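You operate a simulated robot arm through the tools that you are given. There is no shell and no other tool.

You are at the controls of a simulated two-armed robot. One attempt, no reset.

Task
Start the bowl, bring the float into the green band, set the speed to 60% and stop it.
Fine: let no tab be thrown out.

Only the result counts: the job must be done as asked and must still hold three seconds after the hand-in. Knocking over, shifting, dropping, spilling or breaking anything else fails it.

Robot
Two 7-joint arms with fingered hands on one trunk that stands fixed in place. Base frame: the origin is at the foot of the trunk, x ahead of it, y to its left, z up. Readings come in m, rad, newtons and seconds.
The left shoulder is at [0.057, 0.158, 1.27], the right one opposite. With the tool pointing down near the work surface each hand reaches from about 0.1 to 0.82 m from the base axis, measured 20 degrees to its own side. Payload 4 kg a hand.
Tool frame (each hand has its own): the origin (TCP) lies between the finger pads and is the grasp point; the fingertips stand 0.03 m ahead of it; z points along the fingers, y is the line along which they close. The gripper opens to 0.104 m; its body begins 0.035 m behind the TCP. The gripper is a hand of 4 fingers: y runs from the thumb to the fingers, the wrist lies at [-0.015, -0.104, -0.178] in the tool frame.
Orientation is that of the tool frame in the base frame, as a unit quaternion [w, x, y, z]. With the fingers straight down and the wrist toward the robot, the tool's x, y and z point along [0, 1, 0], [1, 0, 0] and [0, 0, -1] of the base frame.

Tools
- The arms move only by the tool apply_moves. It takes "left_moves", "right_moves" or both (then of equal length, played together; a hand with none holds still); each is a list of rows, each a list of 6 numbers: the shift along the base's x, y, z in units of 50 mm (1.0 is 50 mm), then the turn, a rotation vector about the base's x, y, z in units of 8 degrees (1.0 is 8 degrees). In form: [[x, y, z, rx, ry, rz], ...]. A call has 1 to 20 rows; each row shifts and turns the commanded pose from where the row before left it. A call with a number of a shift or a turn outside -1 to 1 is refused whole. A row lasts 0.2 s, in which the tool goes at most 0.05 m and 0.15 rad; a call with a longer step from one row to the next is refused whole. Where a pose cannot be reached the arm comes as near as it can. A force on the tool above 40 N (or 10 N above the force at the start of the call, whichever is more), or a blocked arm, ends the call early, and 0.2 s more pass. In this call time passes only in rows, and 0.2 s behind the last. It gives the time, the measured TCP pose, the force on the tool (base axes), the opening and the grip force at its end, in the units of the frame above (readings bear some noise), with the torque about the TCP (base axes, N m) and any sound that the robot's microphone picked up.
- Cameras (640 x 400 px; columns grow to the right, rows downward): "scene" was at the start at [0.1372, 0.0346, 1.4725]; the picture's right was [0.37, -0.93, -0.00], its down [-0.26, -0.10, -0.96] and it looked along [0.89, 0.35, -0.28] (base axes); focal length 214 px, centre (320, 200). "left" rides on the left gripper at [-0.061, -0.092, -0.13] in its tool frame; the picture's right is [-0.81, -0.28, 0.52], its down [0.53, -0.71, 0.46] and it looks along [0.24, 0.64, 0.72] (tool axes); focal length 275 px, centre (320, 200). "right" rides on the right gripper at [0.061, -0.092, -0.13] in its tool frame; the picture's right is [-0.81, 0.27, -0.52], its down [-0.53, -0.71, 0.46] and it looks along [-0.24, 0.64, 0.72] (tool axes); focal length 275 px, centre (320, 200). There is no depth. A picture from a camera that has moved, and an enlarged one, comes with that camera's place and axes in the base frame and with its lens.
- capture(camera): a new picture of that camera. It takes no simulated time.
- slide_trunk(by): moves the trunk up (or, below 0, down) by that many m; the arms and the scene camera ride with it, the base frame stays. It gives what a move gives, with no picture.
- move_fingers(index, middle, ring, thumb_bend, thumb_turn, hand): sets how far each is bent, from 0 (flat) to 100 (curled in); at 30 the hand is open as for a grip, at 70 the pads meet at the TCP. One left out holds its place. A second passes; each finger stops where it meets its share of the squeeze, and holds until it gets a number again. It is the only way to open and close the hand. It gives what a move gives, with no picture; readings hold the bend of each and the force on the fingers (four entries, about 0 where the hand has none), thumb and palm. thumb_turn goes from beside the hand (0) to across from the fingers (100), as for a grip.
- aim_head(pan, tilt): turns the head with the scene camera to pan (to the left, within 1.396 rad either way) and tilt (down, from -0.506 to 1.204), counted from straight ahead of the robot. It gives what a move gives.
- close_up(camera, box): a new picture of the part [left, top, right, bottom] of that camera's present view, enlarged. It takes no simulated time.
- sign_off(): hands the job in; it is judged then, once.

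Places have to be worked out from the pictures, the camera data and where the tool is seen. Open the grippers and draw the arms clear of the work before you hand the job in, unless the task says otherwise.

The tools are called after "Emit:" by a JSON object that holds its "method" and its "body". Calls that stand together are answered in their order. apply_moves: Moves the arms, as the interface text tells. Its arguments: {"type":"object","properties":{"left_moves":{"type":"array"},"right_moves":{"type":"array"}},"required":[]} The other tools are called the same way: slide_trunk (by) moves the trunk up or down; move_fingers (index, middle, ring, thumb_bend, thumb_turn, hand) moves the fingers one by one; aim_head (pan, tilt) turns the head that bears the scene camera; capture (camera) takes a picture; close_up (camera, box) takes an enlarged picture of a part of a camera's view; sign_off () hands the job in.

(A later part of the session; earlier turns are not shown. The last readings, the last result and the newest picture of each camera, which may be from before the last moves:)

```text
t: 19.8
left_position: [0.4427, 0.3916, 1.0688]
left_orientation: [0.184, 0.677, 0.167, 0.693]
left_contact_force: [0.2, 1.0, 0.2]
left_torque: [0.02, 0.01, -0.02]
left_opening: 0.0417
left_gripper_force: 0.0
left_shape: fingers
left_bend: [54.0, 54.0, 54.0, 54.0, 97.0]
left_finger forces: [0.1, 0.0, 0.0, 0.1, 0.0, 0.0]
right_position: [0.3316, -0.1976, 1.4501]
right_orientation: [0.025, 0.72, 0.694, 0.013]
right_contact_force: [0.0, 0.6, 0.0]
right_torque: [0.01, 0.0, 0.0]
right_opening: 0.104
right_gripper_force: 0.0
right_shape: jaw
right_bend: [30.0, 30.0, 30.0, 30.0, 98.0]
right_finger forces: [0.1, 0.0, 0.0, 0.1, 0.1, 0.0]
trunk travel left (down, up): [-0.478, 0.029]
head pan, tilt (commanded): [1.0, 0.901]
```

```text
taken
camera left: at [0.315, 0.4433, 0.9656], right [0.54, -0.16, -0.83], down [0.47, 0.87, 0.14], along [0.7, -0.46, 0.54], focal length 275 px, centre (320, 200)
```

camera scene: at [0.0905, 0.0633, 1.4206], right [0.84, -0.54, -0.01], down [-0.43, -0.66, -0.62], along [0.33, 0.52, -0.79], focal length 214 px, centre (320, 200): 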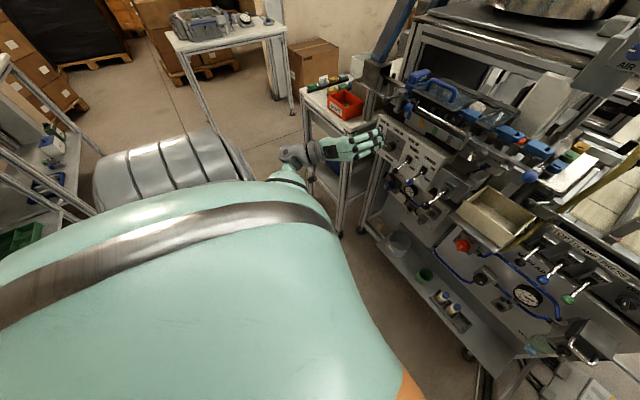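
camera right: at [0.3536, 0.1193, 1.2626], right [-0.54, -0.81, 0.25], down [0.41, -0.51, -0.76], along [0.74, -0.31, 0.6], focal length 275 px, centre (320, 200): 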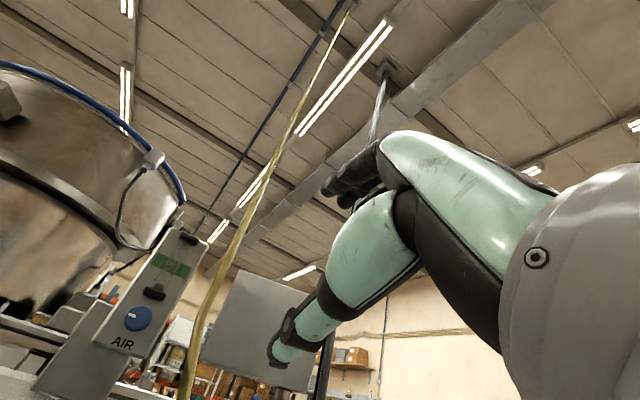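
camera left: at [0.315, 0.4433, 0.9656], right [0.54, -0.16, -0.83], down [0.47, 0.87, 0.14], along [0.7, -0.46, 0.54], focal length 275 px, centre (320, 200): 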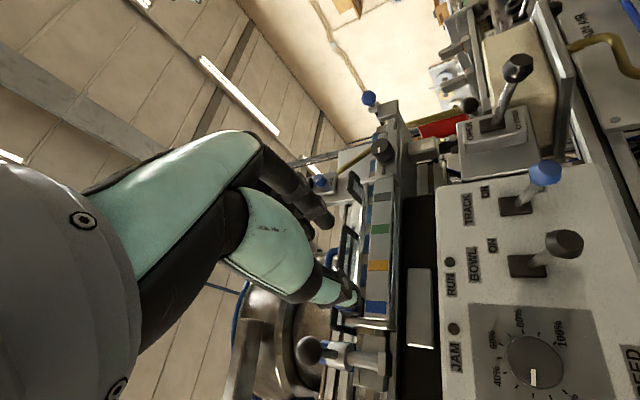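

With the wrist out to the left (roll 61°) the arm moves freely, and the wrist camera shows the dial pointing at about 20%. I'll lower the trunk 0.15 m with this elbow-out posture and re-aim the head at the panel.

Emit:
{"method": "slide_trunk", "body": {"by": -0.15}}

Emit:
{"method": "aim_head", "body": {"pan": 0.55, "tilt": 0.4}}

Emit:
{"method": "capture", "body": {"camera": "scene"}}

Emit:
{"method": "capture", "body": {"camera": "left"}}

```text
t: 21.6
left_position: [0.4428, 0.3914, 0.9162]
left_orientation: [0.183, 0.676, 0.167, 0.694]
left_contact_force: [0.6, -0.1, -0.3]
left_torque: [-0.01, 0.0, 0.0]
left_opening: 0.0419
left_gripper_force: 0.1
left_shape: fingers
left_bend: [54.0, 54.0, 54.0, 54.0, 97.0]
left_finger forces: [0.0, 0.0, 0.0, 0.1, 0.0, 0.0]
right_position: [0.3301, -0.1985, 1.2984]
right_orientation: [0.026, 0.72, 0.693, 0.012]
right_contact_force: [0.7, 1.9, -0.1]
right_torque: [-0.02, -0.01, -0.01]
right_opening: 0.1042
right_gripper_force: 0.1
right_shape: jaw
right_bend: [30.0, 30.0, 30.0, 30.0, 98.0]
right_finger forces: [0.0, 0.0, 0.0, 0.0, 0.0, 0.1]
trunk travel left (down, up): [-0.328, 0.179]
head pan, tilt (commanded): [1.0, 0.901]
```

```text
t: 22.5
left_position: [0.4415, 0.3913, 0.9151]
left_orientation: [0.184, 0.677, 0.167, 0.693]
left_contact_force: [0.9, 0.6, 0.6]
left_torque: [-0.01, -0.01, -0.01]
left_opening: 0.042
left_gripper_force: 0.1
left_shape: fingers
left_bend: [54.0, 54.0, 54.0, 54.0, 97.0]
left_finger forces: [0.0, 0.1, 0.1, 0.0, 0.1, 0.0]
right_position: [0.3326, -0.1979, 1.2972]
right_orientation: [0.026, 0.72, 0.693, 0.012]
right_contact_force: [-0.2, -0.2, 0.0]
right_torque: [0.01, 0.01, -0.03]
right_opening: 0.1041
right_gripper_force: 0.1
right_shape: jaw
right_bend: [30.0, 30.0, 30.0, 30.0, 98.0]
right_finger forces: [0.0, 0.0, 0.0, 0.0, 0.1, 0.1]
trunk travel left (down, up): [-0.328, 0.179]
head pan, tilt (commanded): [0.55, 0.4]
```

```text
taken
camera scene: at [0.1273, 0.0486, 1.3119], right [0.52, -0.85, -0.01], down [-0.34, -0.2, -0.92], along [0.78, 0.48, -0.4], focal length 214 px, centre (320, 200)
```

scene: 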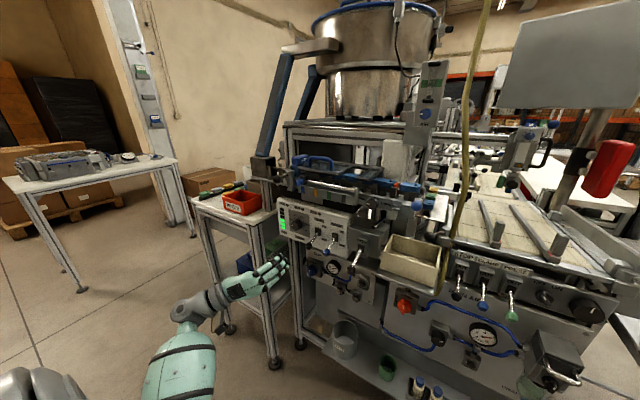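

```text
taken
camera left: at [0.3147, 0.4437, 0.8146], right [0.54, -0.16, -0.83], down [0.47, 0.87, 0.14], along [0.7, -0.46, 0.54], focal length 275 px, centre (320, 200)
```

left: 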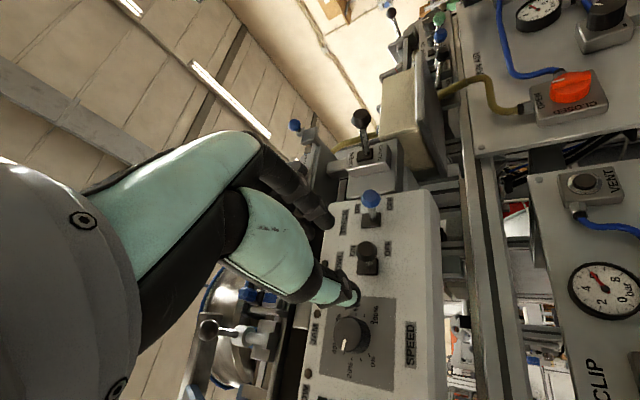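

The posture holds at panel height. I'll enlarge the dial and the hand to read the pointer and see how the fingers lie.

Emit:
{"method": "close_up", "body": {"camera": "left", "box": [290, 190, 450, 400]}}

Emit:
{"method": "close_up", "body": {"camera": "scene", "box": [200, 200, 380, 320]}}

```text
1.90 times, centred on (370, 295) of left
camera zoom: at [0.3147, 0.4437, 0.8146], right [0.54, -0.16, -0.83], down [0.47, 0.87, 0.14], along [0.7, -0.46, 0.54], focal length 524 px, centre (225, 19)
```

zoom: 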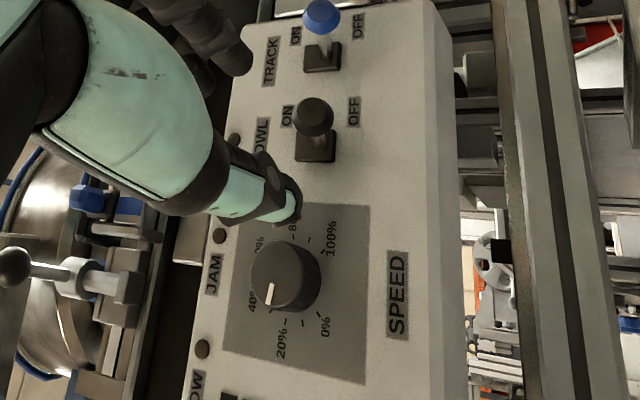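

```text
3.33 times, centred on (290, 260) of scene
camera zoom: at [0.1273, 0.0486, 1.3119], right [0.52, -0.85, -0.01], down [-0.34, -0.2, -0.92], along [0.78, 0.48, -0.4], focal length 715 px, centre (420, 0)
```

zoom: 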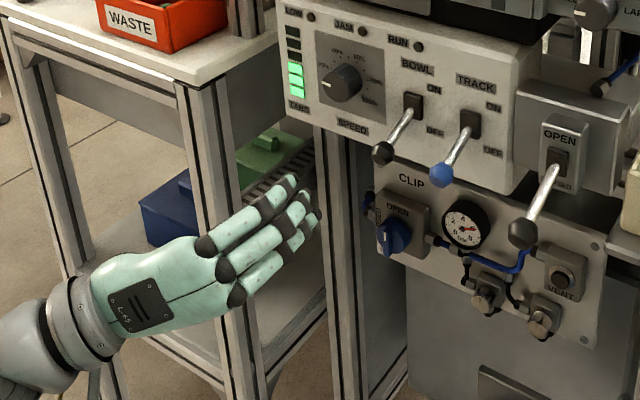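

The finger stack is about 4 cm tall, with its top finger nearly straight above the TCP. I'll close the hand to a poker and bring it below the level of the BOWL lever, still in front of it.

Emit:
{"method": "move_fingers", "body": {"hand": "left", "index": 68, "middle": 68, "ring": 68, "thumb_bend": 68}}

Emit:
{"method": "apply_moves", "body": {"left_moves": [[0, -0.26, -0.3, 0, 0, 0], [0, -0.26, -0.3, 0, 0, 0], [0, -0.26, -0.3, 0, 0, 0], [0.3, 0, 0, 0, 0, 0], [0.3, 0, 0, 0, 0, 0]]}}

Emit:
{"method": "close_up", "body": {"camera": "scene", "box": [220, 200, 380, 300]}}

Emit:
{"method": "capture", "body": {"camera": "left"}}

```text
t: 23.5
left_position: [0.4408, 0.3917, 0.9155]
left_orientation: [0.184, 0.677, 0.167, 0.693]
left_contact_force: [0.2, 0.3, 0.2]
left_torque: [-0.02, -0.01, 0.0]
left_opening: 0.0063
left_gripper_force: 0.2
left_shape: fingers
left_bend: [68.0, 68.0, 68.0, 68.0, 97.0]
left_finger forces: [0.0, 0.0, 0.0, 0.0, 0.1, 0.0]
right_position: [0.3302, -0.1971, 1.3004]
right_orientation: [0.026, 0.72, 0.694, 0.012]
right_contact_force: [-0.6, -0.4, 0.4]
right_torque: [0.02, 0.0, 0.0]
right_opening: 0.1042
right_gripper_force: 0.1
right_shape: jaw
right_bend: [30.0, 30.0, 30.0, 30.0, 98.0]
right_finger forces: [0.0, 0.0, 0.0, 0.0, 0.0, 0.0]
trunk travel left (down, up): [-0.328, 0.179]
head pan, tilt (commanded): [0.55, 0.4]
```

```text
t: 24.7
left_position: [0.4721, 0.3538, 0.8694]
left_orientation: [0.184, 0.677, 0.167, 0.693]
left_contact_force: [-0.2, 0.7, 0.8]
left_torque: [0.02, 0.01, 0.03]
left_opening: 0.0065
left_gripper_force: 0.2
left_shape: fingers
left_bend: [68.0, 68.0, 68.0, 68.0, 97.0]
left_finger forces: [0.1, 0.1, 0.0, 0.0, 0.0, 0.0]
right_position: [0.3316, -0.1965, 1.2981]
right_orientation: [0.025, 0.72, 0.694, 0.012]
right_contact_force: [-0.1, -0.1, 0.0]
right_torque: [0.05, 0.03, 0.01]
right_opening: 0.1037
right_gripper_force: 0.1
right_shape: jaw
right_bend: [30.0, 30.0, 30.0, 30.0, 98.0]
right_finger forces: [0.0, 0.0, 0.1, 0.0, 0.1, 0.0]
trunk travel left (down, up): [-0.328, 0.179]
head pan, tilt (commanded): [0.55, 0.4]
```

```text
4.00 times, centred on (300, 250) of scene
camera zoom: at [0.1276, 0.0485, 1.312], right [0.52, -0.85, -0.01], down [-0.34, -0.2, -0.92], along [0.78, 0.48, -0.4], focal length 858 px, centre (400, 0)
```

zoom: 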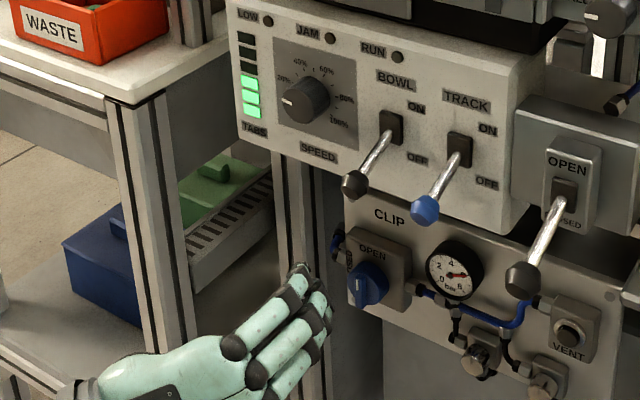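

```text
taken
camera left: at [0.3449, 0.406, 0.7688], right [0.54, -0.16, -0.83], down [0.47, 0.87, 0.14], along [0.7, -0.46, 0.54], focal length 275 px, centre (320, 200)
```

left: 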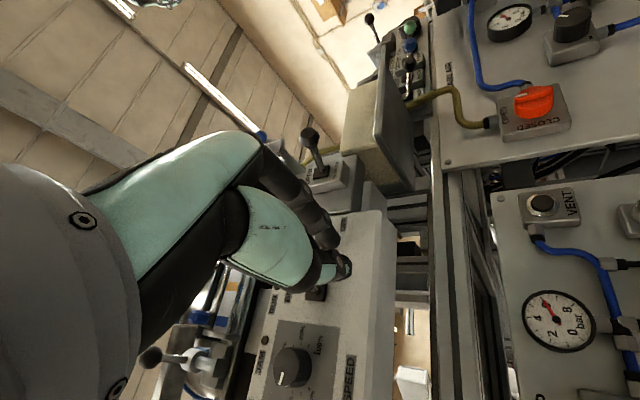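

The poker tip is at about (0.494, 0.357, 0.902), below the BOWL lever tip at z of about 0.937, and there is plenty of clearance to TRACK. I'll move it forward under the lever.

Emit:
{"method": "apply_moves", "body": {"left_moves": [[0.4, -0.03, 0, 0, 0, 0], [0.4, -0.03, 0, 0, 0, 0], [0.4, 0, 0, 0, 0, 0], [0.3, 0, 0, 0, 0, 0]]}}

Emit:
{"method": "close_up", "body": {"camera": "scene", "box": [270, 200, 370, 280]}}

Emit:
{"method": "close_up", "body": {"camera": "left", "box": [240, 150, 440, 290]}}

```text
t: 25.7
left_position: [0.5477, 0.3496, 0.87]
left_orientation: [0.183, 0.677, 0.167, 0.693]
left_contact_force: [-0.4, 0.7, 0.0]
left_torque: [0.0, -0.03, 0.0]
left_opening: 0.0063
left_gripper_force: 0.1
left_shape: fingers
left_bend: [68.0, 68.0, 68.0, 68.0, 97.0]
left_finger forces: [0.0, 0.0, 0.0, 0.0, 0.0, 0.0]
right_position: [0.3304, -0.1972, 1.2997]
right_orientation: [0.025, 0.72, 0.694, 0.012]
right_contact_force: [-0.7, -0.2, -0.1]
right_torque: [-0.02, 0.06, 0.03]
right_opening: 0.1039
right_gripper_force: 0.0
right_shape: jaw
right_bend: [30.0, 30.0, 30.0, 30.0, 98.0]
right_finger forces: [0.0, 0.0, 0.1, 0.0, 0.0, 0.0]
trunk travel left (down, up): [-0.328, 0.179]
head pan, tilt (commanded): [0.55, 0.4]
```

```text
5.00 times, centred on (320, 240) of scene
camera zoom: at [0.1279, 0.0485, 1.312], right [0.52, -0.85, -0.01], down [-0.34, -0.2, -0.92], along [0.78, 0.48, -0.4], focal length 1072 px, centre (320, 0)
```

zoom: 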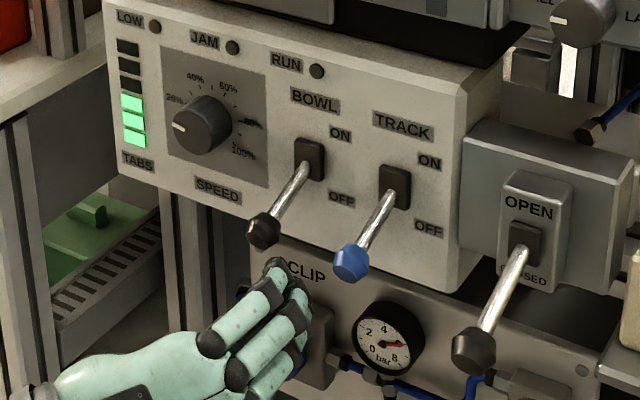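

```text
2.86 times, centred on (340, 220) of left
camera zoom: at [0.4205, 0.4023, 0.7694], right [0.54, -0.16, -0.83], down [0.47, 0.87, 0.14], along [0.7, -0.46, 0.54], focal length 786 px, centre (263, 143)
```

zoom: 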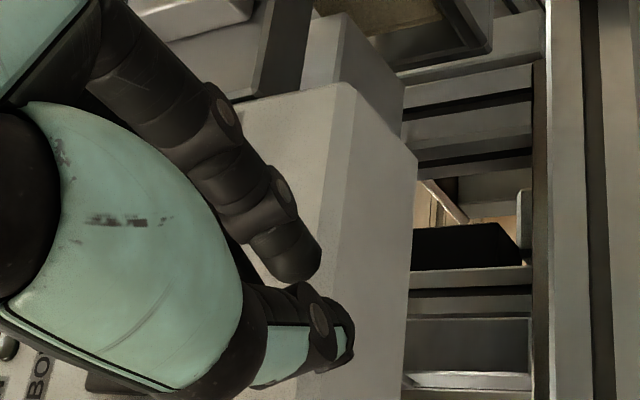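

The top finger sits right under the BOWL lever knob. I'll raise it slowly and watch the force and the lever.

Emit:
{"method": "apply_moves", "body": {"left_moves": [[0, 0, 0.2, 0, 0, 0], [0, 0, 0.2, 0, 0, 0], [0, 0, 0.2, 0, 0, 0], [0, 0, 0.2, 0, 0, 0]]}}

Emit:
{"method": "close_up", "body": {"camera": "scene", "box": [270, 200, 370, 280]}}

```text
t: 26.7
left_position: [0.548, 0.3501, 0.9132]
left_orientation: [0.184, 0.676, 0.168, 0.694]
left_contact_force: [0.9, 0.3, -0.3]
left_torque: [0.01, -0.02, 0.0]
left_opening: 0.0062
left_gripper_force: 0.0
left_shape: fingers
left_bend: [68.0, 68.0, 68.0, 68.0, 97.0]
left_finger forces: [0.0, 0.1, 0.0, 0.0, 0.0, 0.0]
right_position: [0.3318, -0.1968, 1.2983]
right_orientation: [0.025, 0.719, 0.694, 0.013]
right_contact_force: [-0.1, -0.4, 0.3]
right_torque: [0.0, 0.0, -0.02]
right_opening: 0.104
right_gripper_force: 0.2
right_shape: jaw
right_bend: [30.0, 30.0, 30.0, 30.0, 98.0]
right_finger forces: [0.0, 0.1, 0.0, 0.0, 0.0, 0.0]
trunk travel left (down, up): [-0.328, 0.179]
head pan, tilt (commanded): [0.55, 0.4]
```

```text
5.00 times, centred on (320, 240) of scene
camera zoom: at [0.1275, 0.0486, 1.312], right [0.52, -0.85, -0.01], down [-0.34, -0.2, -0.92], along [0.78, 0.48, -0.4], focal length 1072 px, centre (320, 0)
```

zoom: 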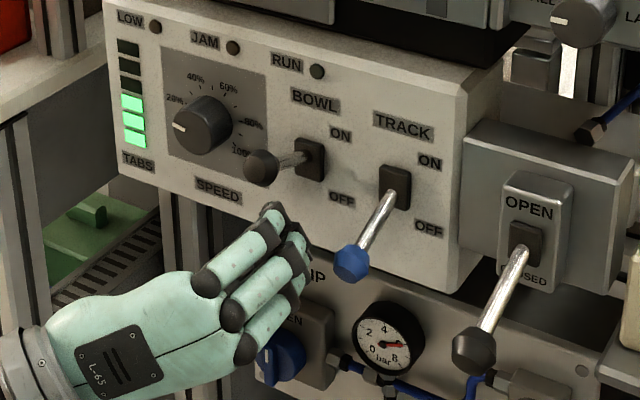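

The BOWL lever has flipped up to ON. I'll check the RUN lamp, the float and the bowl.

Emit:
{"method": "close_up", "body": {"camera": "scene", "box": [285, 200, 345, 240]}}

Emit:
{"method": "close_up", "body": {"camera": "scene", "box": [390, 40, 470, 130]}}

Emit:
{"method": "close_up", "body": {"camera": "scene", "box": [280, 140, 460, 230]}}

```text
10.00 times, centred on (315, 220) of scene
camera zoom: at [0.1275, 0.0486, 1.312], right [0.52, -0.85, -0.01], down [-0.34, -0.2, -0.92], along [0.78, 0.48, -0.4], focal length 2145 px, centre (370, 0)
```

zoom: 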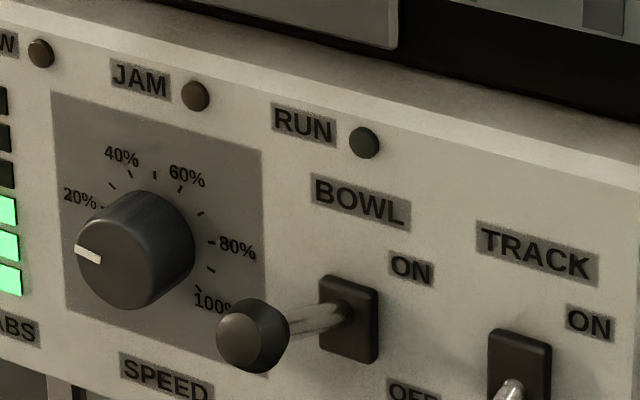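

```text
4.44 times, centred on (430, 85) of scene
camera zoom: at [0.1275, 0.0486, 1.312], right [0.52, -0.85, -0.01], down [-0.34, -0.2, -0.92], along [0.78, 0.48, -0.4], focal length 953 px, centre (-169, 711)
```

zoom: 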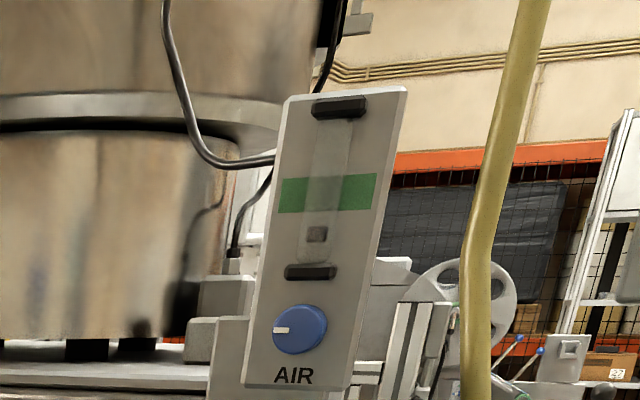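

```text
3.56 times, centred on (370, 185) of scene
camera zoom: at [0.1275, 0.0486, 1.312], right [0.52, -0.85, -0.01], down [-0.34, -0.2, -0.92], along [0.78, 0.48, -0.4], focal length 763 px, centre (142, 253)
```

zoom: 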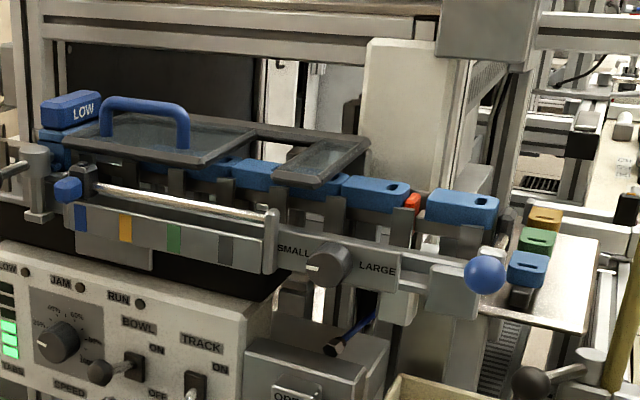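

The bowl is on: the float has risen to about a fifth of its tube, and the AIR pointer is also at about a fifth of its range, so I expect about 80° more clockwise. I'll withdraw the left hand straight back and bring it up toward the AIR knob, rolling it back ready for a clockwise turn.

Emit:
{"method": "apply_moves", "body": {"left_moves": [[-0.75, 0, 0, 0, 0, 0], [-0.75, 0, 0, 0, 0, 0], [-0.75, 0, 0, 0, 0, 0], [0, 0, 0.9, 0, 0, 0], [0, 0, 0.9, -0.6, 0, 0], [0, 0, 0.9, -0.6, 0, 0], [0, 0, 0.9, -0.6, 0, 0], [0, 0, 0.9, -0.6, 0, 0], [0, 0, 0.9, -0.6, 0, 0], [0, 0, 0.9, 0, 0, 0], [0, 0, 0.8, 0, 0, 0]]}}

Emit:
{"method": "move_fingers", "body": {"hand": "left", "index": 48, "middle": 48, "ring": 48, "thumb_bend": 48}}

Emit:
{"method": "capture", "body": {"camera": "scene"}}

```text
t: 29.1
left_position: [0.4354, 0.3496, 1.2664]
left_orientation: [0.32, 0.623, 0.307, 0.644]
left_contact_force: [-0.5, -1.2, 0.3]
left_torque: [0.01, -0.01, 0.0]
left_opening: 0.0061
left_gripper_force: 0.0
left_shape: fingers
left_bend: [68.0, 68.0, 68.0, 68.0, 97.0]
left_finger forces: [0.0, 0.1, 0.0, 0.0, 0.0, 0.0]
right_position: [0.3301, -0.1978, 1.2989]
right_orientation: [0.025, 0.72, 0.694, 0.013]
right_contact_force: [0.9, -0.5, 0.0]
right_torque: [0.0, -0.02, 0.02]
right_opening: 0.1041
right_gripper_force: 0.0
right_shape: jaw
right_bend: [30.0, 30.0, 30.0, 30.0, 98.0]
right_finger forces: [0.0, 0.0, 0.0, 0.1, 0.0, 0.1]
trunk travel left (down, up): [-0.328, 0.179]
head pan, tilt (commanded): [0.55, 0.4]
```

```text
t: 30.1
left_position: [0.4372, 0.3494, 1.2642]
left_orientation: [0.32, 0.623, 0.308, 0.644]
left_contact_force: [0.7, 0.4, 0.3]
left_torque: [-0.01, 0.01, -0.01]
left_opening: 0.0568
left_gripper_force: 0.1
left_shape: fingers
left_bend: [48.0, 48.0, 48.0, 48.0, 97.0]
left_finger forces: [0.1, 0.0, 0.1, 0.0, 0.0, 0.0]
right_position: [0.331, -0.1971, 1.2986]
right_orientation: [0.025, 0.72, 0.693, 0.013]
right_contact_force: [-1.1, -0.1, 0.1]
right_torque: [0.02, 0.03, 0.02]
right_opening: 0.104
right_gripper_force: 0.1
right_shape: jaw
right_bend: [30.0, 30.0, 30.0, 30.0, 98.0]
right_finger forces: [0.1, 0.0, 0.0, 0.1, 0.0, 0.1]
trunk travel left (down, up): [-0.328, 0.179]
head pan, tilt (commanded): [0.55, 0.4]
```

```text
taken
camera scene: at [0.1273, 0.0485, 1.312], right [0.52, -0.85, -0.01], down [-0.34, -0.2, -0.92], along [0.78, 0.48, -0.4], focal length 214 px, centre (320, 200)
```

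scene: 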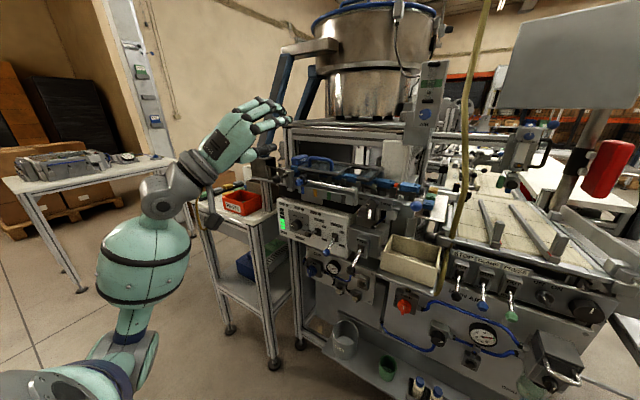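

The arm is comfortable here with its elbow out. I'll move diagonally to a standoff in front of the AIR knob.

Emit:
{"method": "apply_moves", "body": {"left_moves": [[0.4, -0.65, 0.09, 0, 0.04, 0], [0.4, -0.65, 0.09, 0, 0.04, 0], [0.5, -0.65, 0.09, 0, 0.04, 0], [0.5, -0.65, 0.09, 0, 0.04, 0], [0.5, -0.65, 0.09, 0, 0.04, 0], [0.5, -0.65, 0.09, 0, 0.04, 0], [0.5, -0.65, 0.06, 0, 0, 0]]}}

Emit:
{"method": "aim_head", "body": {"pan": 0.3, "tilt": 0.15}}

Emit:
{"method": "capture", "body": {"camera": "scene"}}

Emit:
{"method": "capture", "body": {"camera": "left"}}

```text
t: 31.7
left_position: [0.6026, 0.1211, 1.2945]
left_orientation: [0.315, 0.635, 0.313, 0.632]
left_contact_force: [0.3, -0.4, -0.2]
left_torque: [-0.01, 0.02, 0.01]
left_opening: 0.0569
left_gripper_force: 0.1
left_shape: fingers
left_bend: [48.0, 48.0, 48.0, 48.0, 97.0]
left_finger forces: [0.1, 0.1, 0.0, 0.0, 0.1, 0.1]
right_position: [0.3331, -0.1987, 1.2985]
right_orientation: [0.024, 0.72, 0.693, 0.013]
right_contact_force: [-0.3, -0.1, -0.7]
right_torque: [-0.02, 0.01, 0.05]
right_opening: 0.1041
right_gripper_force: 0.0
right_shape: jaw
right_bend: [30.0, 30.0, 30.0, 30.0, 98.0]
right_finger forces: [0.0, 0.0, 0.1, 0.0, 0.0, 0.0]
trunk travel left (down, up): [-0.328, 0.179]
head pan, tilt (commanded): [0.55, 0.4]
```

```text
t: 32.5
left_position: [0.6013, 0.1239, 1.2958]
left_orientation: [0.315, 0.634, 0.313, 0.633]
left_contact_force: [-0.2, 0.5, -0.2]
left_torque: [-0.02, 0.02, 0.01]
left_opening: 0.0568
left_gripper_force: 0.0
left_shape: fingers
left_bend: [48.0, 48.0, 48.0, 48.0, 97.0]
left_finger forces: [0.0, 0.1, 0.0, 0.0, 0.0, 0.0]
right_position: [0.3311, -0.1978, 1.2984]
right_orientation: [0.025, 0.721, 0.693, 0.012]
right_contact_force: [0.2, -1.2, 0.8]
right_torque: [0.01, 0.0, 0.02]
right_opening: 0.1039
right_gripper_force: 0.0
right_shape: jaw
right_bend: [30.0, 30.0, 30.0, 30.0, 98.0]
right_finger forces: [0.1, 0.0, 0.0, 0.1, 0.0, 0.0]
trunk travel left (down, up): [-0.328, 0.179]
head pan, tilt (commanded): [0.3, 0.15]
```

```text
taken
camera scene: at [0.1373, 0.0279, 1.3351], right [0.3, -0.96, 0.0], down [-0.16, -0.04, -0.99], along [0.94, 0.29, -0.16], focal length 214 px, centre (320, 200)
```

scene: 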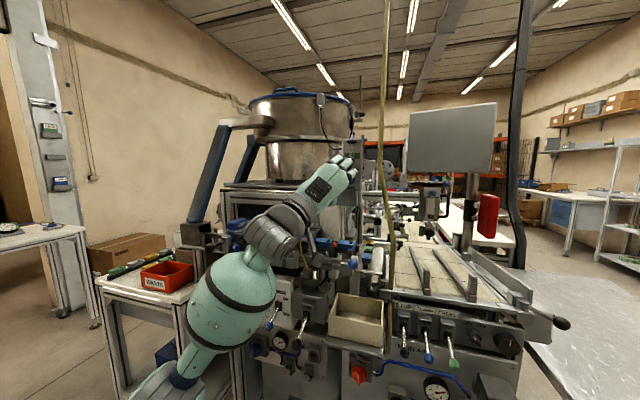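

```text
taken
camera left: at [0.4697, 0.1308, 1.1853], right [0.52, -0.48, -0.71], down [0.46, 0.85, -0.25], along [0.72, -0.2, 0.66], focal length 275 px, centre (320, 200)
```

left: 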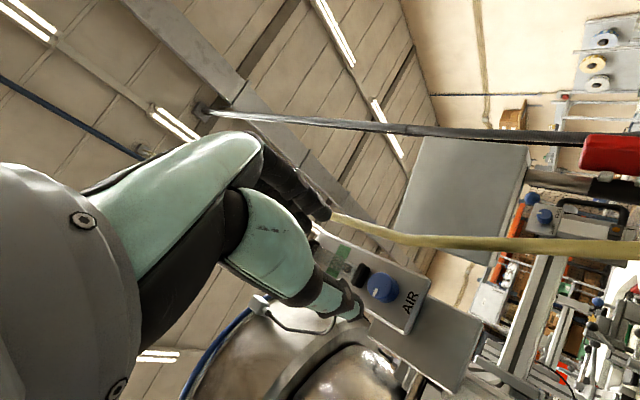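

The wrist camera agrees with the AIR knob at (0.73, 0.122, 1.296), straight ahead of the hand. I'll zoom in on both views before closing in.

Emit:
{"method": "close_up", "body": {"camera": "scene", "box": [320, 125, 390, 195]}}

Emit:
{"method": "close_up", "body": {"camera": "left", "box": [260, 170, 460, 340]}}

```text
5.71 times, centred on (355, 160) of scene
camera zoom: at [0.1373, 0.0279, 1.3351], right [0.3, -0.96, 0.0], down [-0.16, -0.04, -0.99], along [0.94, 0.29, -0.16], focal length 1226 px, centre (120, 429)
```

zoom: 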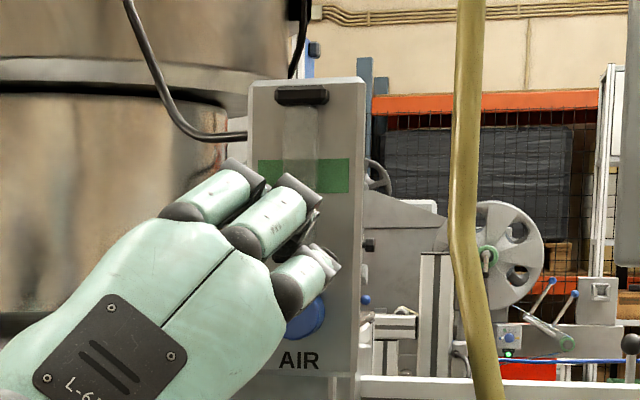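

```text
2.35 times, centred on (360, 255) of left
camera zoom: at [0.4697, 0.1308, 1.1853], right [0.52, -0.48, -0.71], down [0.46, 0.85, -0.25], along [0.72, -0.2, 0.66], focal length 648 px, centre (226, 71)
```

zoom: 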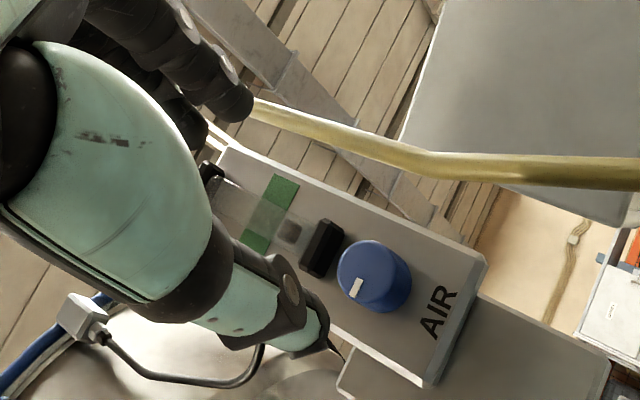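

The plate is at about x=0.739 and the knob stands out to about x=0.719. I'll move the open hand straight ahead so the fingertips straddle the knob just short of the plate.

Emit:
{"method": "apply_moves", "body": {"left_moves": [[0.4, 0, 0, 0, 0, 0], [0.4, 0, 0, 0, 0, 0], [0.4, 0, 0, 0, 0, 0], [0.3, 0, 0, 0, 0, 0], [0.3, 0, 0, 0, 0, 0]]}}

Emit:
{"method": "capture", "body": {"camera": "left"}}

Emit:
{"method": "close_up", "body": {"camera": "scene", "box": [320, 125, 390, 195]}}

```text
t: 33.6
left_position: [0.6909, 0.122, 1.2968]
left_orientation: [0.316, 0.634, 0.312, 0.633]
left_contact_force: [0.4, -0.2, 0.3]
left_torque: [-0.02, 0.01, 0.0]
left_opening: 0.0569
left_gripper_force: 0.1
left_shape: fingers
left_bend: [48.0, 48.0, 48.0, 48.0, 97.0]
left_finger forces: [0.0, 0.1, 0.0, 0.0, 0.0, 0.1]
right_position: [0.3307, -0.1982, 1.2994]
right_orientation: [0.025, 0.72, 0.693, 0.013]
right_contact_force: [0.0, -0.1, 0.3]
right_torque: [0.03, 0.02, -0.02]
right_opening: 0.1041
right_gripper_force: 0.1
right_shape: jaw
right_bend: [30.0, 30.0, 30.0, 30.0, 98.0]
right_finger forces: [0.1, 0.0, 0.0, 0.0, 0.0, 0.1]
trunk travel left (down, up): [-0.328, 0.179]
head pan, tilt (commanded): [0.3, 0.15]
```

```text
taken
camera left: at [0.5601, 0.1283, 1.1865], right [0.52, -0.48, -0.71], down [0.46, 0.85, -0.25], along [0.72, -0.2, 0.66], focal length 275 px, centre (320, 200)
```

left: 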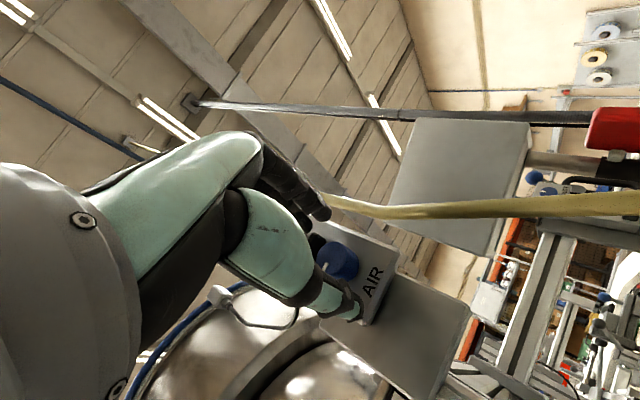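

```text
5.71 times, centred on (355, 160) of scene
camera zoom: at [0.1379, 0.0273, 1.3351], right [0.3, -0.96, 0.0], down [-0.16, -0.04, -0.99], along [0.94, 0.29, -0.16], focal length 1226 px, centre (120, 429)
```

zoom: 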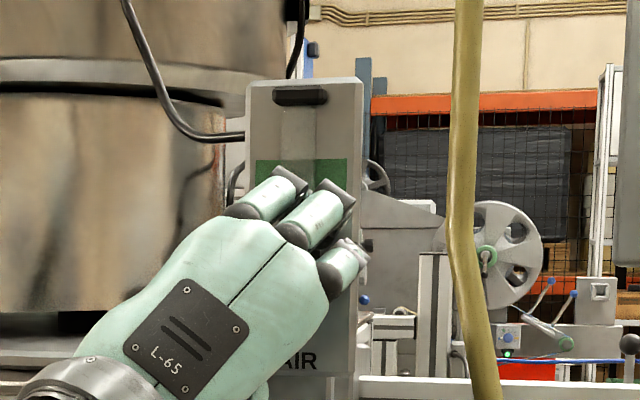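

The open hand straddles the knob with no contact. I'll advance another 8 mm and close gently onto it.

Emit:
{"method": "apply_moves", "body": {"left_moves": [[0.16, 0, 0, 0, 0, 0]]}}

Emit:
{"method": "move_fingers", "body": {"hand": "left", "index": 64, "middle": 64, "ring": 64, "thumb_bend": 64}}

Emit:
{"method": "capture", "body": {"camera": "left"}}

Emit:
{"method": "close_up", "body": {"camera": "scene", "box": [320, 125, 390, 195]}}

```text
t: 34.0
left_position: [0.694, 0.1211, 1.2985]
left_orientation: [0.317, 0.631, 0.312, 0.635]
left_contact_force: [-16.9, -1.4, -2.4]
left_torque: [0.03, -0.73, 0.05]
left_opening: 0.0567
left_gripper_force: 7.7
left_shape: fingers
left_bend: [48.0, 48.0, 49.0, 48.0, 97.0]
left_finger forces: [0.1, 0.0, 16.2, 0.0, 0.0, 0.0]
right_position: [0.3262, -0.1979, 1.2996]
right_orientation: [0.026, 0.72, 0.693, 0.014]
right_contact_force: [0.9, -0.3, -0.9]
right_torque: [0.0, -0.03, -0.02]
right_opening: 0.104
right_gripper_force: 0.1
right_shape: jaw
right_bend: [30.0, 30.0, 30.0, 30.0, 98.0]
right_finger forces: [0.1, 0.1, 0.0, 0.1, 0.0, 0.1]
trunk travel left (down, up): [-0.328, 0.179]
head pan, tilt (commanded): [0.3, 0.15]
```

```text
t: 35.0
left_position: [0.6931, 0.1198, 1.2993]
left_orientation: [0.317, 0.633, 0.311, 0.634]
left_contact_force: [-15.8, -7.4, 3.5]
left_torque: [0.27, -0.52, -0.2]
left_opening: 0.0236
left_gripper_force: 11.0
left_shape: fingers
left_bend: [64.0, 54.0, 63.0, 60.0, 97.0]
left_finger forces: [0.1, 11.2, 5.4, 0.0, 4.2, 0.0]
right_position: [0.3276, -0.2004, 1.2999]
right_orientation: [0.025, 0.72, 0.694, 0.014]
right_contact_force: [-0.4, 0.3, 0.2]
right_torque: [0.0, -0.02, 0.02]
right_opening: 0.1041
right_gripper_force: 0.0
right_shape: jaw
right_bend: [30.0, 30.0, 30.0, 30.0, 98.0]
right_finger forces: [0.1, 0.0, 0.0, 0.0, 0.1, 0.0]
trunk travel left (down, up): [-0.328, 0.179]
head pan, tilt (commanded): [0.3, 0.15]
```

```text
taken
camera left: at [0.5636, 0.1262, 1.1889], right [0.52, -0.48, -0.71], down [0.46, 0.85, -0.24], along [0.72, -0.2, 0.66], focal length 275 px, centre (320, 200)
```

left: 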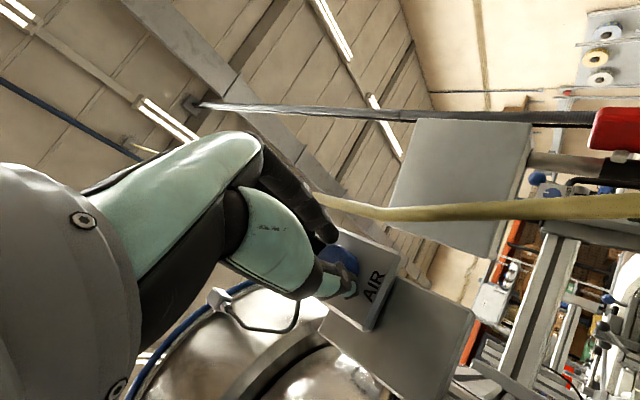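

```text
5.71 times, centred on (355, 160) of scene
camera zoom: at [0.1328, 0.0256, 1.3357], right [0.3, -0.96, 0.0], down [-0.15, -0.04, -0.99], along [0.94, 0.29, -0.16], focal length 1226 px, centre (120, 429)
```

zoom: 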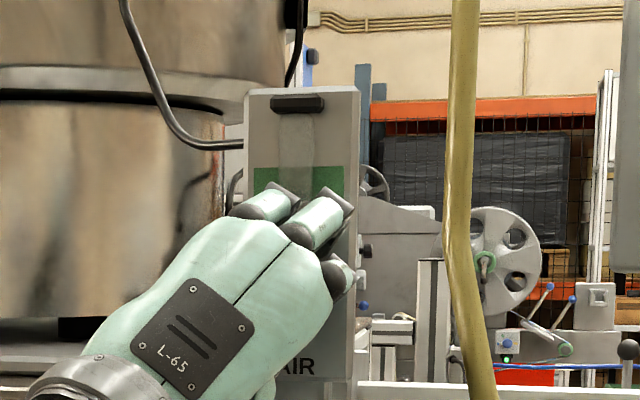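

The middle and ring fingers and the thumb hold the knob, but the hand presses the plate with about 16 N. I'll ease back 5 mm and start a slow clockwise turn of about 16°, then check the float.

Emit:
{"method": "apply_moves", "body": {"left_moves": [[-0.1, 0, 0, 0, 0, 0], [0, 0, 0, 0.5, 0, 0], [0, 0, 0, 0.5, 0, 0], [0, 0, 0, 0.5, 0, 0], [0, 0, 0, 0.5, 0, 0]]}}

Emit:
{"method": "capture", "body": {"camera": "left"}}

Emit:
{"method": "close_up", "body": {"camera": "scene", "box": [320, 125, 390, 195]}}

```text
t: 36.2
left_position: [0.6928, 0.1234, 1.295]
left_orientation: [0.223, 0.671, 0.222, 0.671]
left_contact_force: [-0.2, -0.6, -1.4]
left_torque: [0.0, -0.01, -0.07]
left_opening: 0.0205
left_gripper_force: 2.2
left_shape: fingers
left_bend: [62.0, 62.0, 65.0, 63.0, 97.0]
left_finger forces: [1.6, 0.1, 0.9, 0.1, 1.5, 0.0]
right_position: [0.3307, -0.1971, 1.2986]
right_orientation: [0.025, 0.719, 0.694, 0.013]
right_contact_force: [-0.2, 0.0, 0.1]
right_torque: [0.01, 0.03, 0.0]
right_opening: 0.1038
right_gripper_force: 0.0
right_shape: jaw
right_bend: [30.0, 30.0, 30.0, 30.0, 98.0]
right_finger forces: [0.0, 0.0, 0.0, 0.0, 0.0, 0.0]
trunk travel left (down, up): [-0.328, 0.179]
head pan, tilt (commanded): [0.3, 0.15]
```

```text
taken
camera left: at [0.5628, 0.1592, 1.1915], right [0.52, -0.26, -0.82], down [0.46, 0.89, 0.0], along [0.73, -0.37, 0.58], focal length 275 px, centre (320, 200)
```

left: 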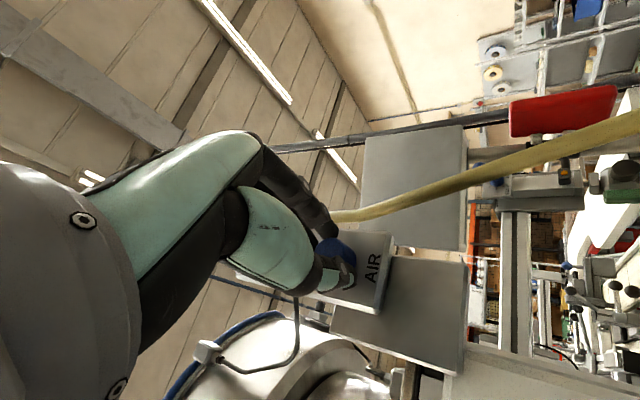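

```text
5.71 times, centred on (355, 160) of scene
camera zoom: at [0.1378, 0.0274, 1.3351], right [0.3, -0.96, 0.0], down [-0.16, -0.04, -0.99], along [0.94, 0.29, -0.16], focal length 1226 px, centre (120, 429)
```

zoom: 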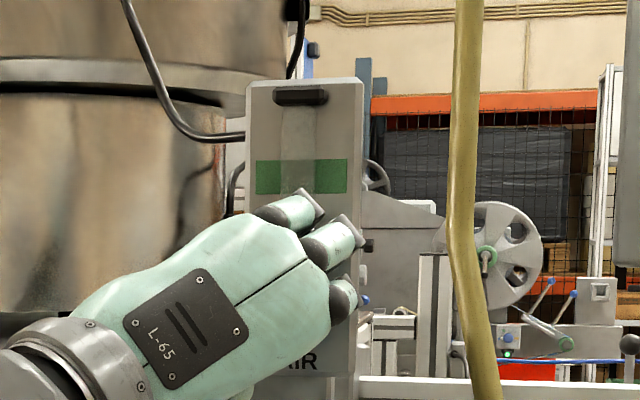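

The turn went through with a light grip. I'll zoom in further to see whether the float has moved.

Emit:
{"method": "close_up", "body": {"camera": "scene", "box": [340, 138, 370, 168]}}

Emit:
{"method": "close_up", "body": {"camera": "left", "box": [280, 200, 420, 330]}}

```text
13.33 times, centred on (355, 153) of scene
camera zoom: at [0.1378, 0.0274, 1.3351], right [0.3, -0.96, 0.0], down [-0.16, -0.04, -0.99], along [0.94, 0.29, -0.16], focal length 2860 px, centre (-147, 827)
```

zoom: 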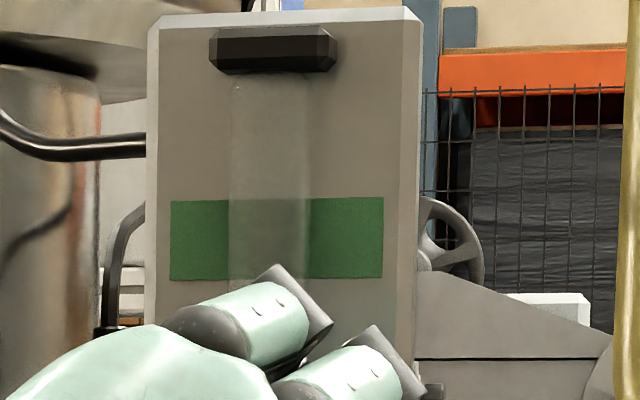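

```text
3.08 times, centred on (350, 265) of left
camera zoom: at [0.5628, 0.1592, 1.1915], right [0.52, -0.26, -0.82], down [0.46, 0.89, 0.0], along [0.73, -0.37, 0.58], focal length 847 px, centre (228, 0)
```

zoom: 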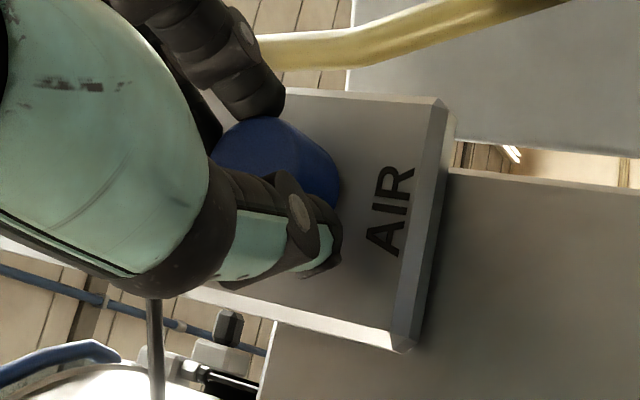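

The float is still below the band, hidden behind the finger. I'll tighten the grip a little and turn on in steps.

Emit:
{"method": "move_fingers", "body": {"hand": "left", "index": 70, "middle": 70, "ring": 70, "thumb_bend": 70}}

Emit:
{"method": "close_up", "body": {"camera": "scene", "box": [340, 138, 370, 168]}}

Emit:
{"method": "apply_moves", "body": {"left_moves": [[0, 0, 0, 0.5, 0, 0], [0, 0, 0, 0.5, 0, 0], [0, 0, 0, 0.5, 0, 0]]}}

Emit:
{"method": "close_up", "body": {"camera": "scene", "box": [340, 138, 370, 168]}}

Emit:
{"method": "close_up", "body": {"camera": "left", "box": [280, 200, 420, 330]}}

```text
t: 37.2
left_position: [0.694, 0.1233, 1.2948]
left_orientation: [0.225, 0.672, 0.222, 0.67]
left_contact_force: [1.8, -1.0, 1.4]
left_torque: [0.02, -0.04, -0.02]
left_opening: 0.018
left_gripper_force: 6.2
left_shape: fingers
left_bend: [63.0, 67.0, 70.0, 64.0, 97.0]
left_finger forces: [4.4, 2.9, 0.0, 0.0, 5.5, 0.0]
right_position: [0.332, -0.1969, 1.2987]
right_orientation: [0.024, 0.72, 0.693, 0.013]
right_contact_force: [0.6, 0.2, 0.0]
right_torque: [0.01, 0.01, 0.01]
right_opening: 0.1042
right_gripper_force: 0.0
right_shape: jaw
right_bend: [30.0, 30.0, 30.0, 30.0, 98.0]
right_finger forces: [0.0, 0.1, 0.0, 0.0, 0.0, 0.0]
trunk travel left (down, up): [-0.328, 0.179]
head pan, tilt (commanded): [0.3, 0.15]
```

```text
13.33 times, centred on (355, 153) of scene
camera zoom: at [0.1381, 0.0272, 1.3351], right [0.3, -0.96, 0.0], down [-0.16, -0.04, -0.99], along [0.94, 0.29, -0.16], focal length 2860 px, centre (-147, 827)
```

zoom: 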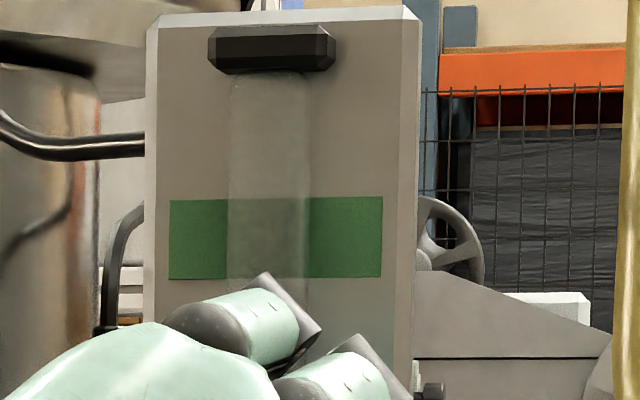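

```text
t: 38.0
left_position: [0.6941, 0.1211, 1.2966]
left_orientation: [0.152, 0.691, 0.15, 0.69]
left_contact_force: [1.9, 0.3, 1.0]
left_torque: [-0.02, 0.04, -0.03]
left_opening: 0.0183
left_gripper_force: 6.6
left_shape: fingers
left_bend: [64.0, 67.0, 70.0, 64.0, 96.0]
left_finger forces: [4.2, 2.8, 0.0, 0.0, 5.8, 0.0]
right_position: [0.3323, -0.1984, 1.2995]
right_orientation: [0.025, 0.72, 0.694, 0.012]
right_contact_force: [-0.5, 0.3, -0.2]
right_torque: [0.01, 0.03, -0.02]
right_opening: 0.1039
right_gripper_force: 0.1
right_shape: jaw
right_bend: [30.0, 30.0, 30.0, 30.0, 98.0]
right_finger forces: [0.1, 0.1, 0.0, 0.0, 0.0, 0.0]
trunk travel left (down, up): [-0.328, 0.179]
head pan, tilt (commanded): [0.3, 0.15]
```

```text
13.33 times, centred on (355, 153) of scene
camera zoom: at [0.138, 0.0272, 1.3351], right [0.3, -0.96, 0.0], down [-0.16, -0.04, -0.99], along [0.94, 0.29, -0.16], focal length 2860 px, centre (-147, 827)
```

zoom: 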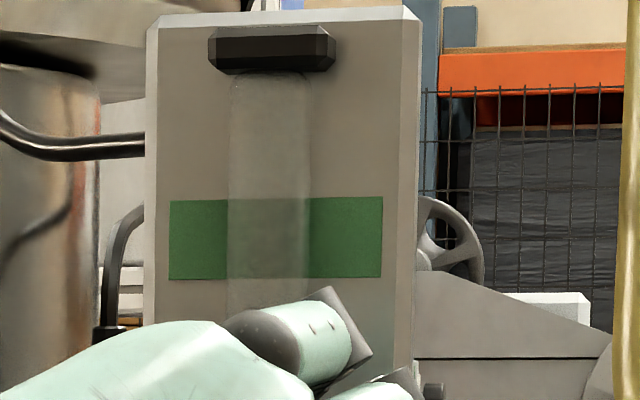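

```text
3.08 times, centred on (350, 265) of left
camera zoom: at [0.5628, 0.1789, 1.2022], right [0.52, -0.09, -0.85], down [0.46, 0.87, 0.18], along [0.72, -0.49, 0.49], focal length 847 px, centre (228, 0)
```

zoom: 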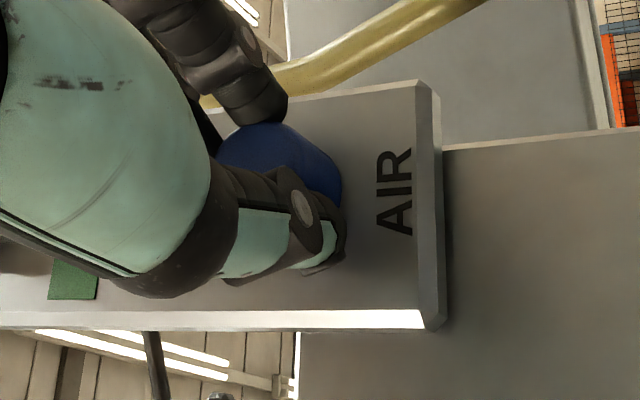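

The float still isn't visible, so either the knob slipped or the flow fell. I'll release the knob, draw back and look.

Emit:
{"method": "move_fingers", "body": {"hand": "left", "index": 50, "middle": 50, "ring": 50, "thumb_bend": 50}}

Emit:
{"method": "apply_moves", "body": {"left_moves": [[-0.5, 0, 0, 0, 0, 0], [-0.5, 0, -0.3, 0, 0, 0], [-0.5, 0.2, -0.6, 0, 0, 0], [-0.2, 0.2, -0.6, 0, 0, 0]]}}

Emit:
{"method": "close_up", "body": {"camera": "scene", "box": [335, 130, 375, 180]}}

Emit:
{"method": "close_up", "body": {"camera": "left", "box": [260, 150, 460, 340]}}

```text
t: 39.0
left_position: [0.6949, 0.1202, 1.2951]
left_orientation: [0.153, 0.691, 0.151, 0.69]
left_contact_force: [-0.2, 0.0, 0.3]
left_torque: [0.0, -0.01, 0.02]
left_opening: 0.0515
left_gripper_force: 0.1
left_shape: fingers
left_bend: [50.0, 50.0, 50.0, 50.0, 97.0]
left_finger forces: [0.0, 0.0, 0.0, 0.0, 0.1, 0.0]
right_position: [0.3317, -0.1974, 1.2978]
right_orientation: [0.025, 0.72, 0.694, 0.014]
right_contact_force: [-0.7, 1.0, 0.2]
right_torque: [-0.01, -0.04, -0.05]
right_opening: 0.1041
right_gripper_force: 0.0
right_shape: jaw
right_bend: [30.0, 30.0, 30.0, 30.0, 98.0]
right_finger forces: [0.1, 0.0, 0.0, 0.1, 0.0, 0.1]
trunk travel left (down, up): [-0.328, 0.179]
head pan, tilt (commanded): [0.3, 0.15]
```

```text
t: 40.0
left_position: [0.6058, 0.1415, 1.2202]
left_orientation: [0.154, 0.691, 0.15, 0.69]
left_contact_force: [0.5, 0.2, -0.1]
left_torque: [0.04, 0.02, 0.03]
left_opening: 0.0519
left_gripper_force: 0.2
left_shape: fingers
left_bend: [50.0, 50.0, 50.0, 50.0, 97.0]
left_finger forces: [0.1, 0.0, 0.0, 0.0, 0.0, 0.0]
right_position: [0.3295, -0.1966, 1.299]
right_orientation: [0.026, 0.72, 0.693, 0.012]
right_contact_force: [0.3, 0.5, -0.1]
right_torque: [-0.01, -0.01, -0.01]
right_opening: 0.1041
right_gripper_force: 0.1
right_shape: jaw
right_bend: [30.0, 30.0, 30.0, 30.0, 98.0]
right_finger forces: [0.0, 0.0, 0.1, 0.0, 0.1, 0.0]
trunk travel left (down, up): [-0.328, 0.179]
head pan, tilt (commanded): [0.3, 0.15]
```

```text
8.00 times, centred on (355, 155) of scene
camera zoom: at [0.1371, 0.0281, 1.3351], right [0.3, -0.96, 0.0], down [-0.16, -0.04, -0.99], along [0.94, 0.29, -0.16], focal length 1716 px, centre (40, 560)
```

zoom: 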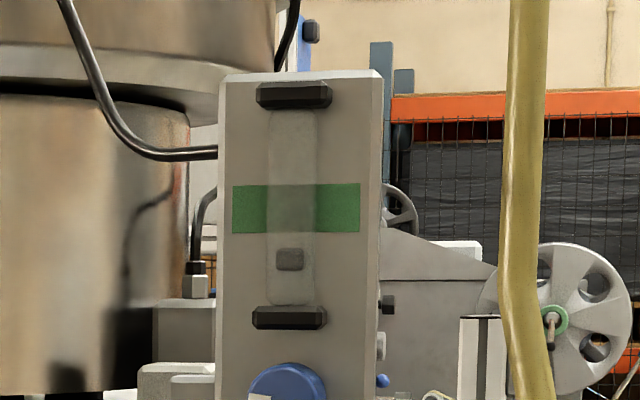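

```text
2.11 times, centred on (360, 245) of left
camera zoom: at [0.4755, 0.1998, 1.1272], right [0.52, -0.09, -0.85], down [0.46, 0.87, 0.18], along [0.72, -0.49, 0.49], focal length 580 px, centre (236, 105)
```

zoom: 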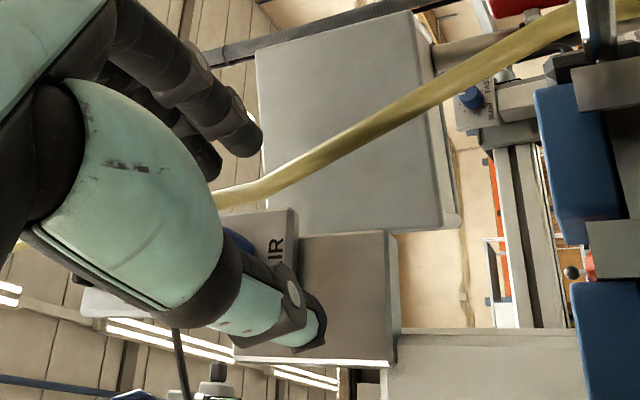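

The float is still low, just under the band. I'll look at the knob's pointer itself.

Emit:
{"method": "close_up", "body": {"camera": "scene", "box": [335, 150, 375, 190]}}

```text
10.00 times, centred on (355, 170) of scene
camera zoom: at [0.1371, 0.0281, 1.3351], right [0.3, -0.96, 0.0], down [-0.16, -0.04, -0.99], along [0.94, 0.29, -0.16], focal length 2145 px, centre (-30, 500)
```

zoom: 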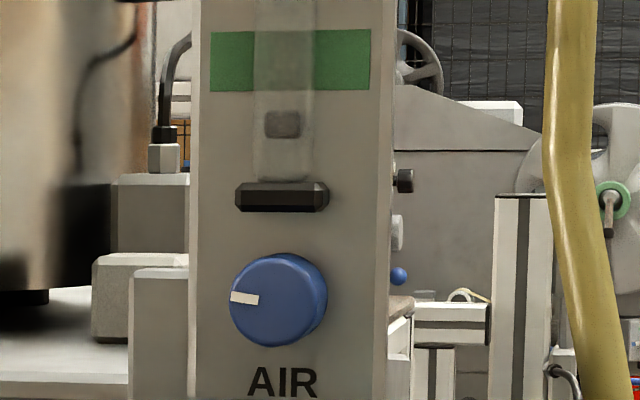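

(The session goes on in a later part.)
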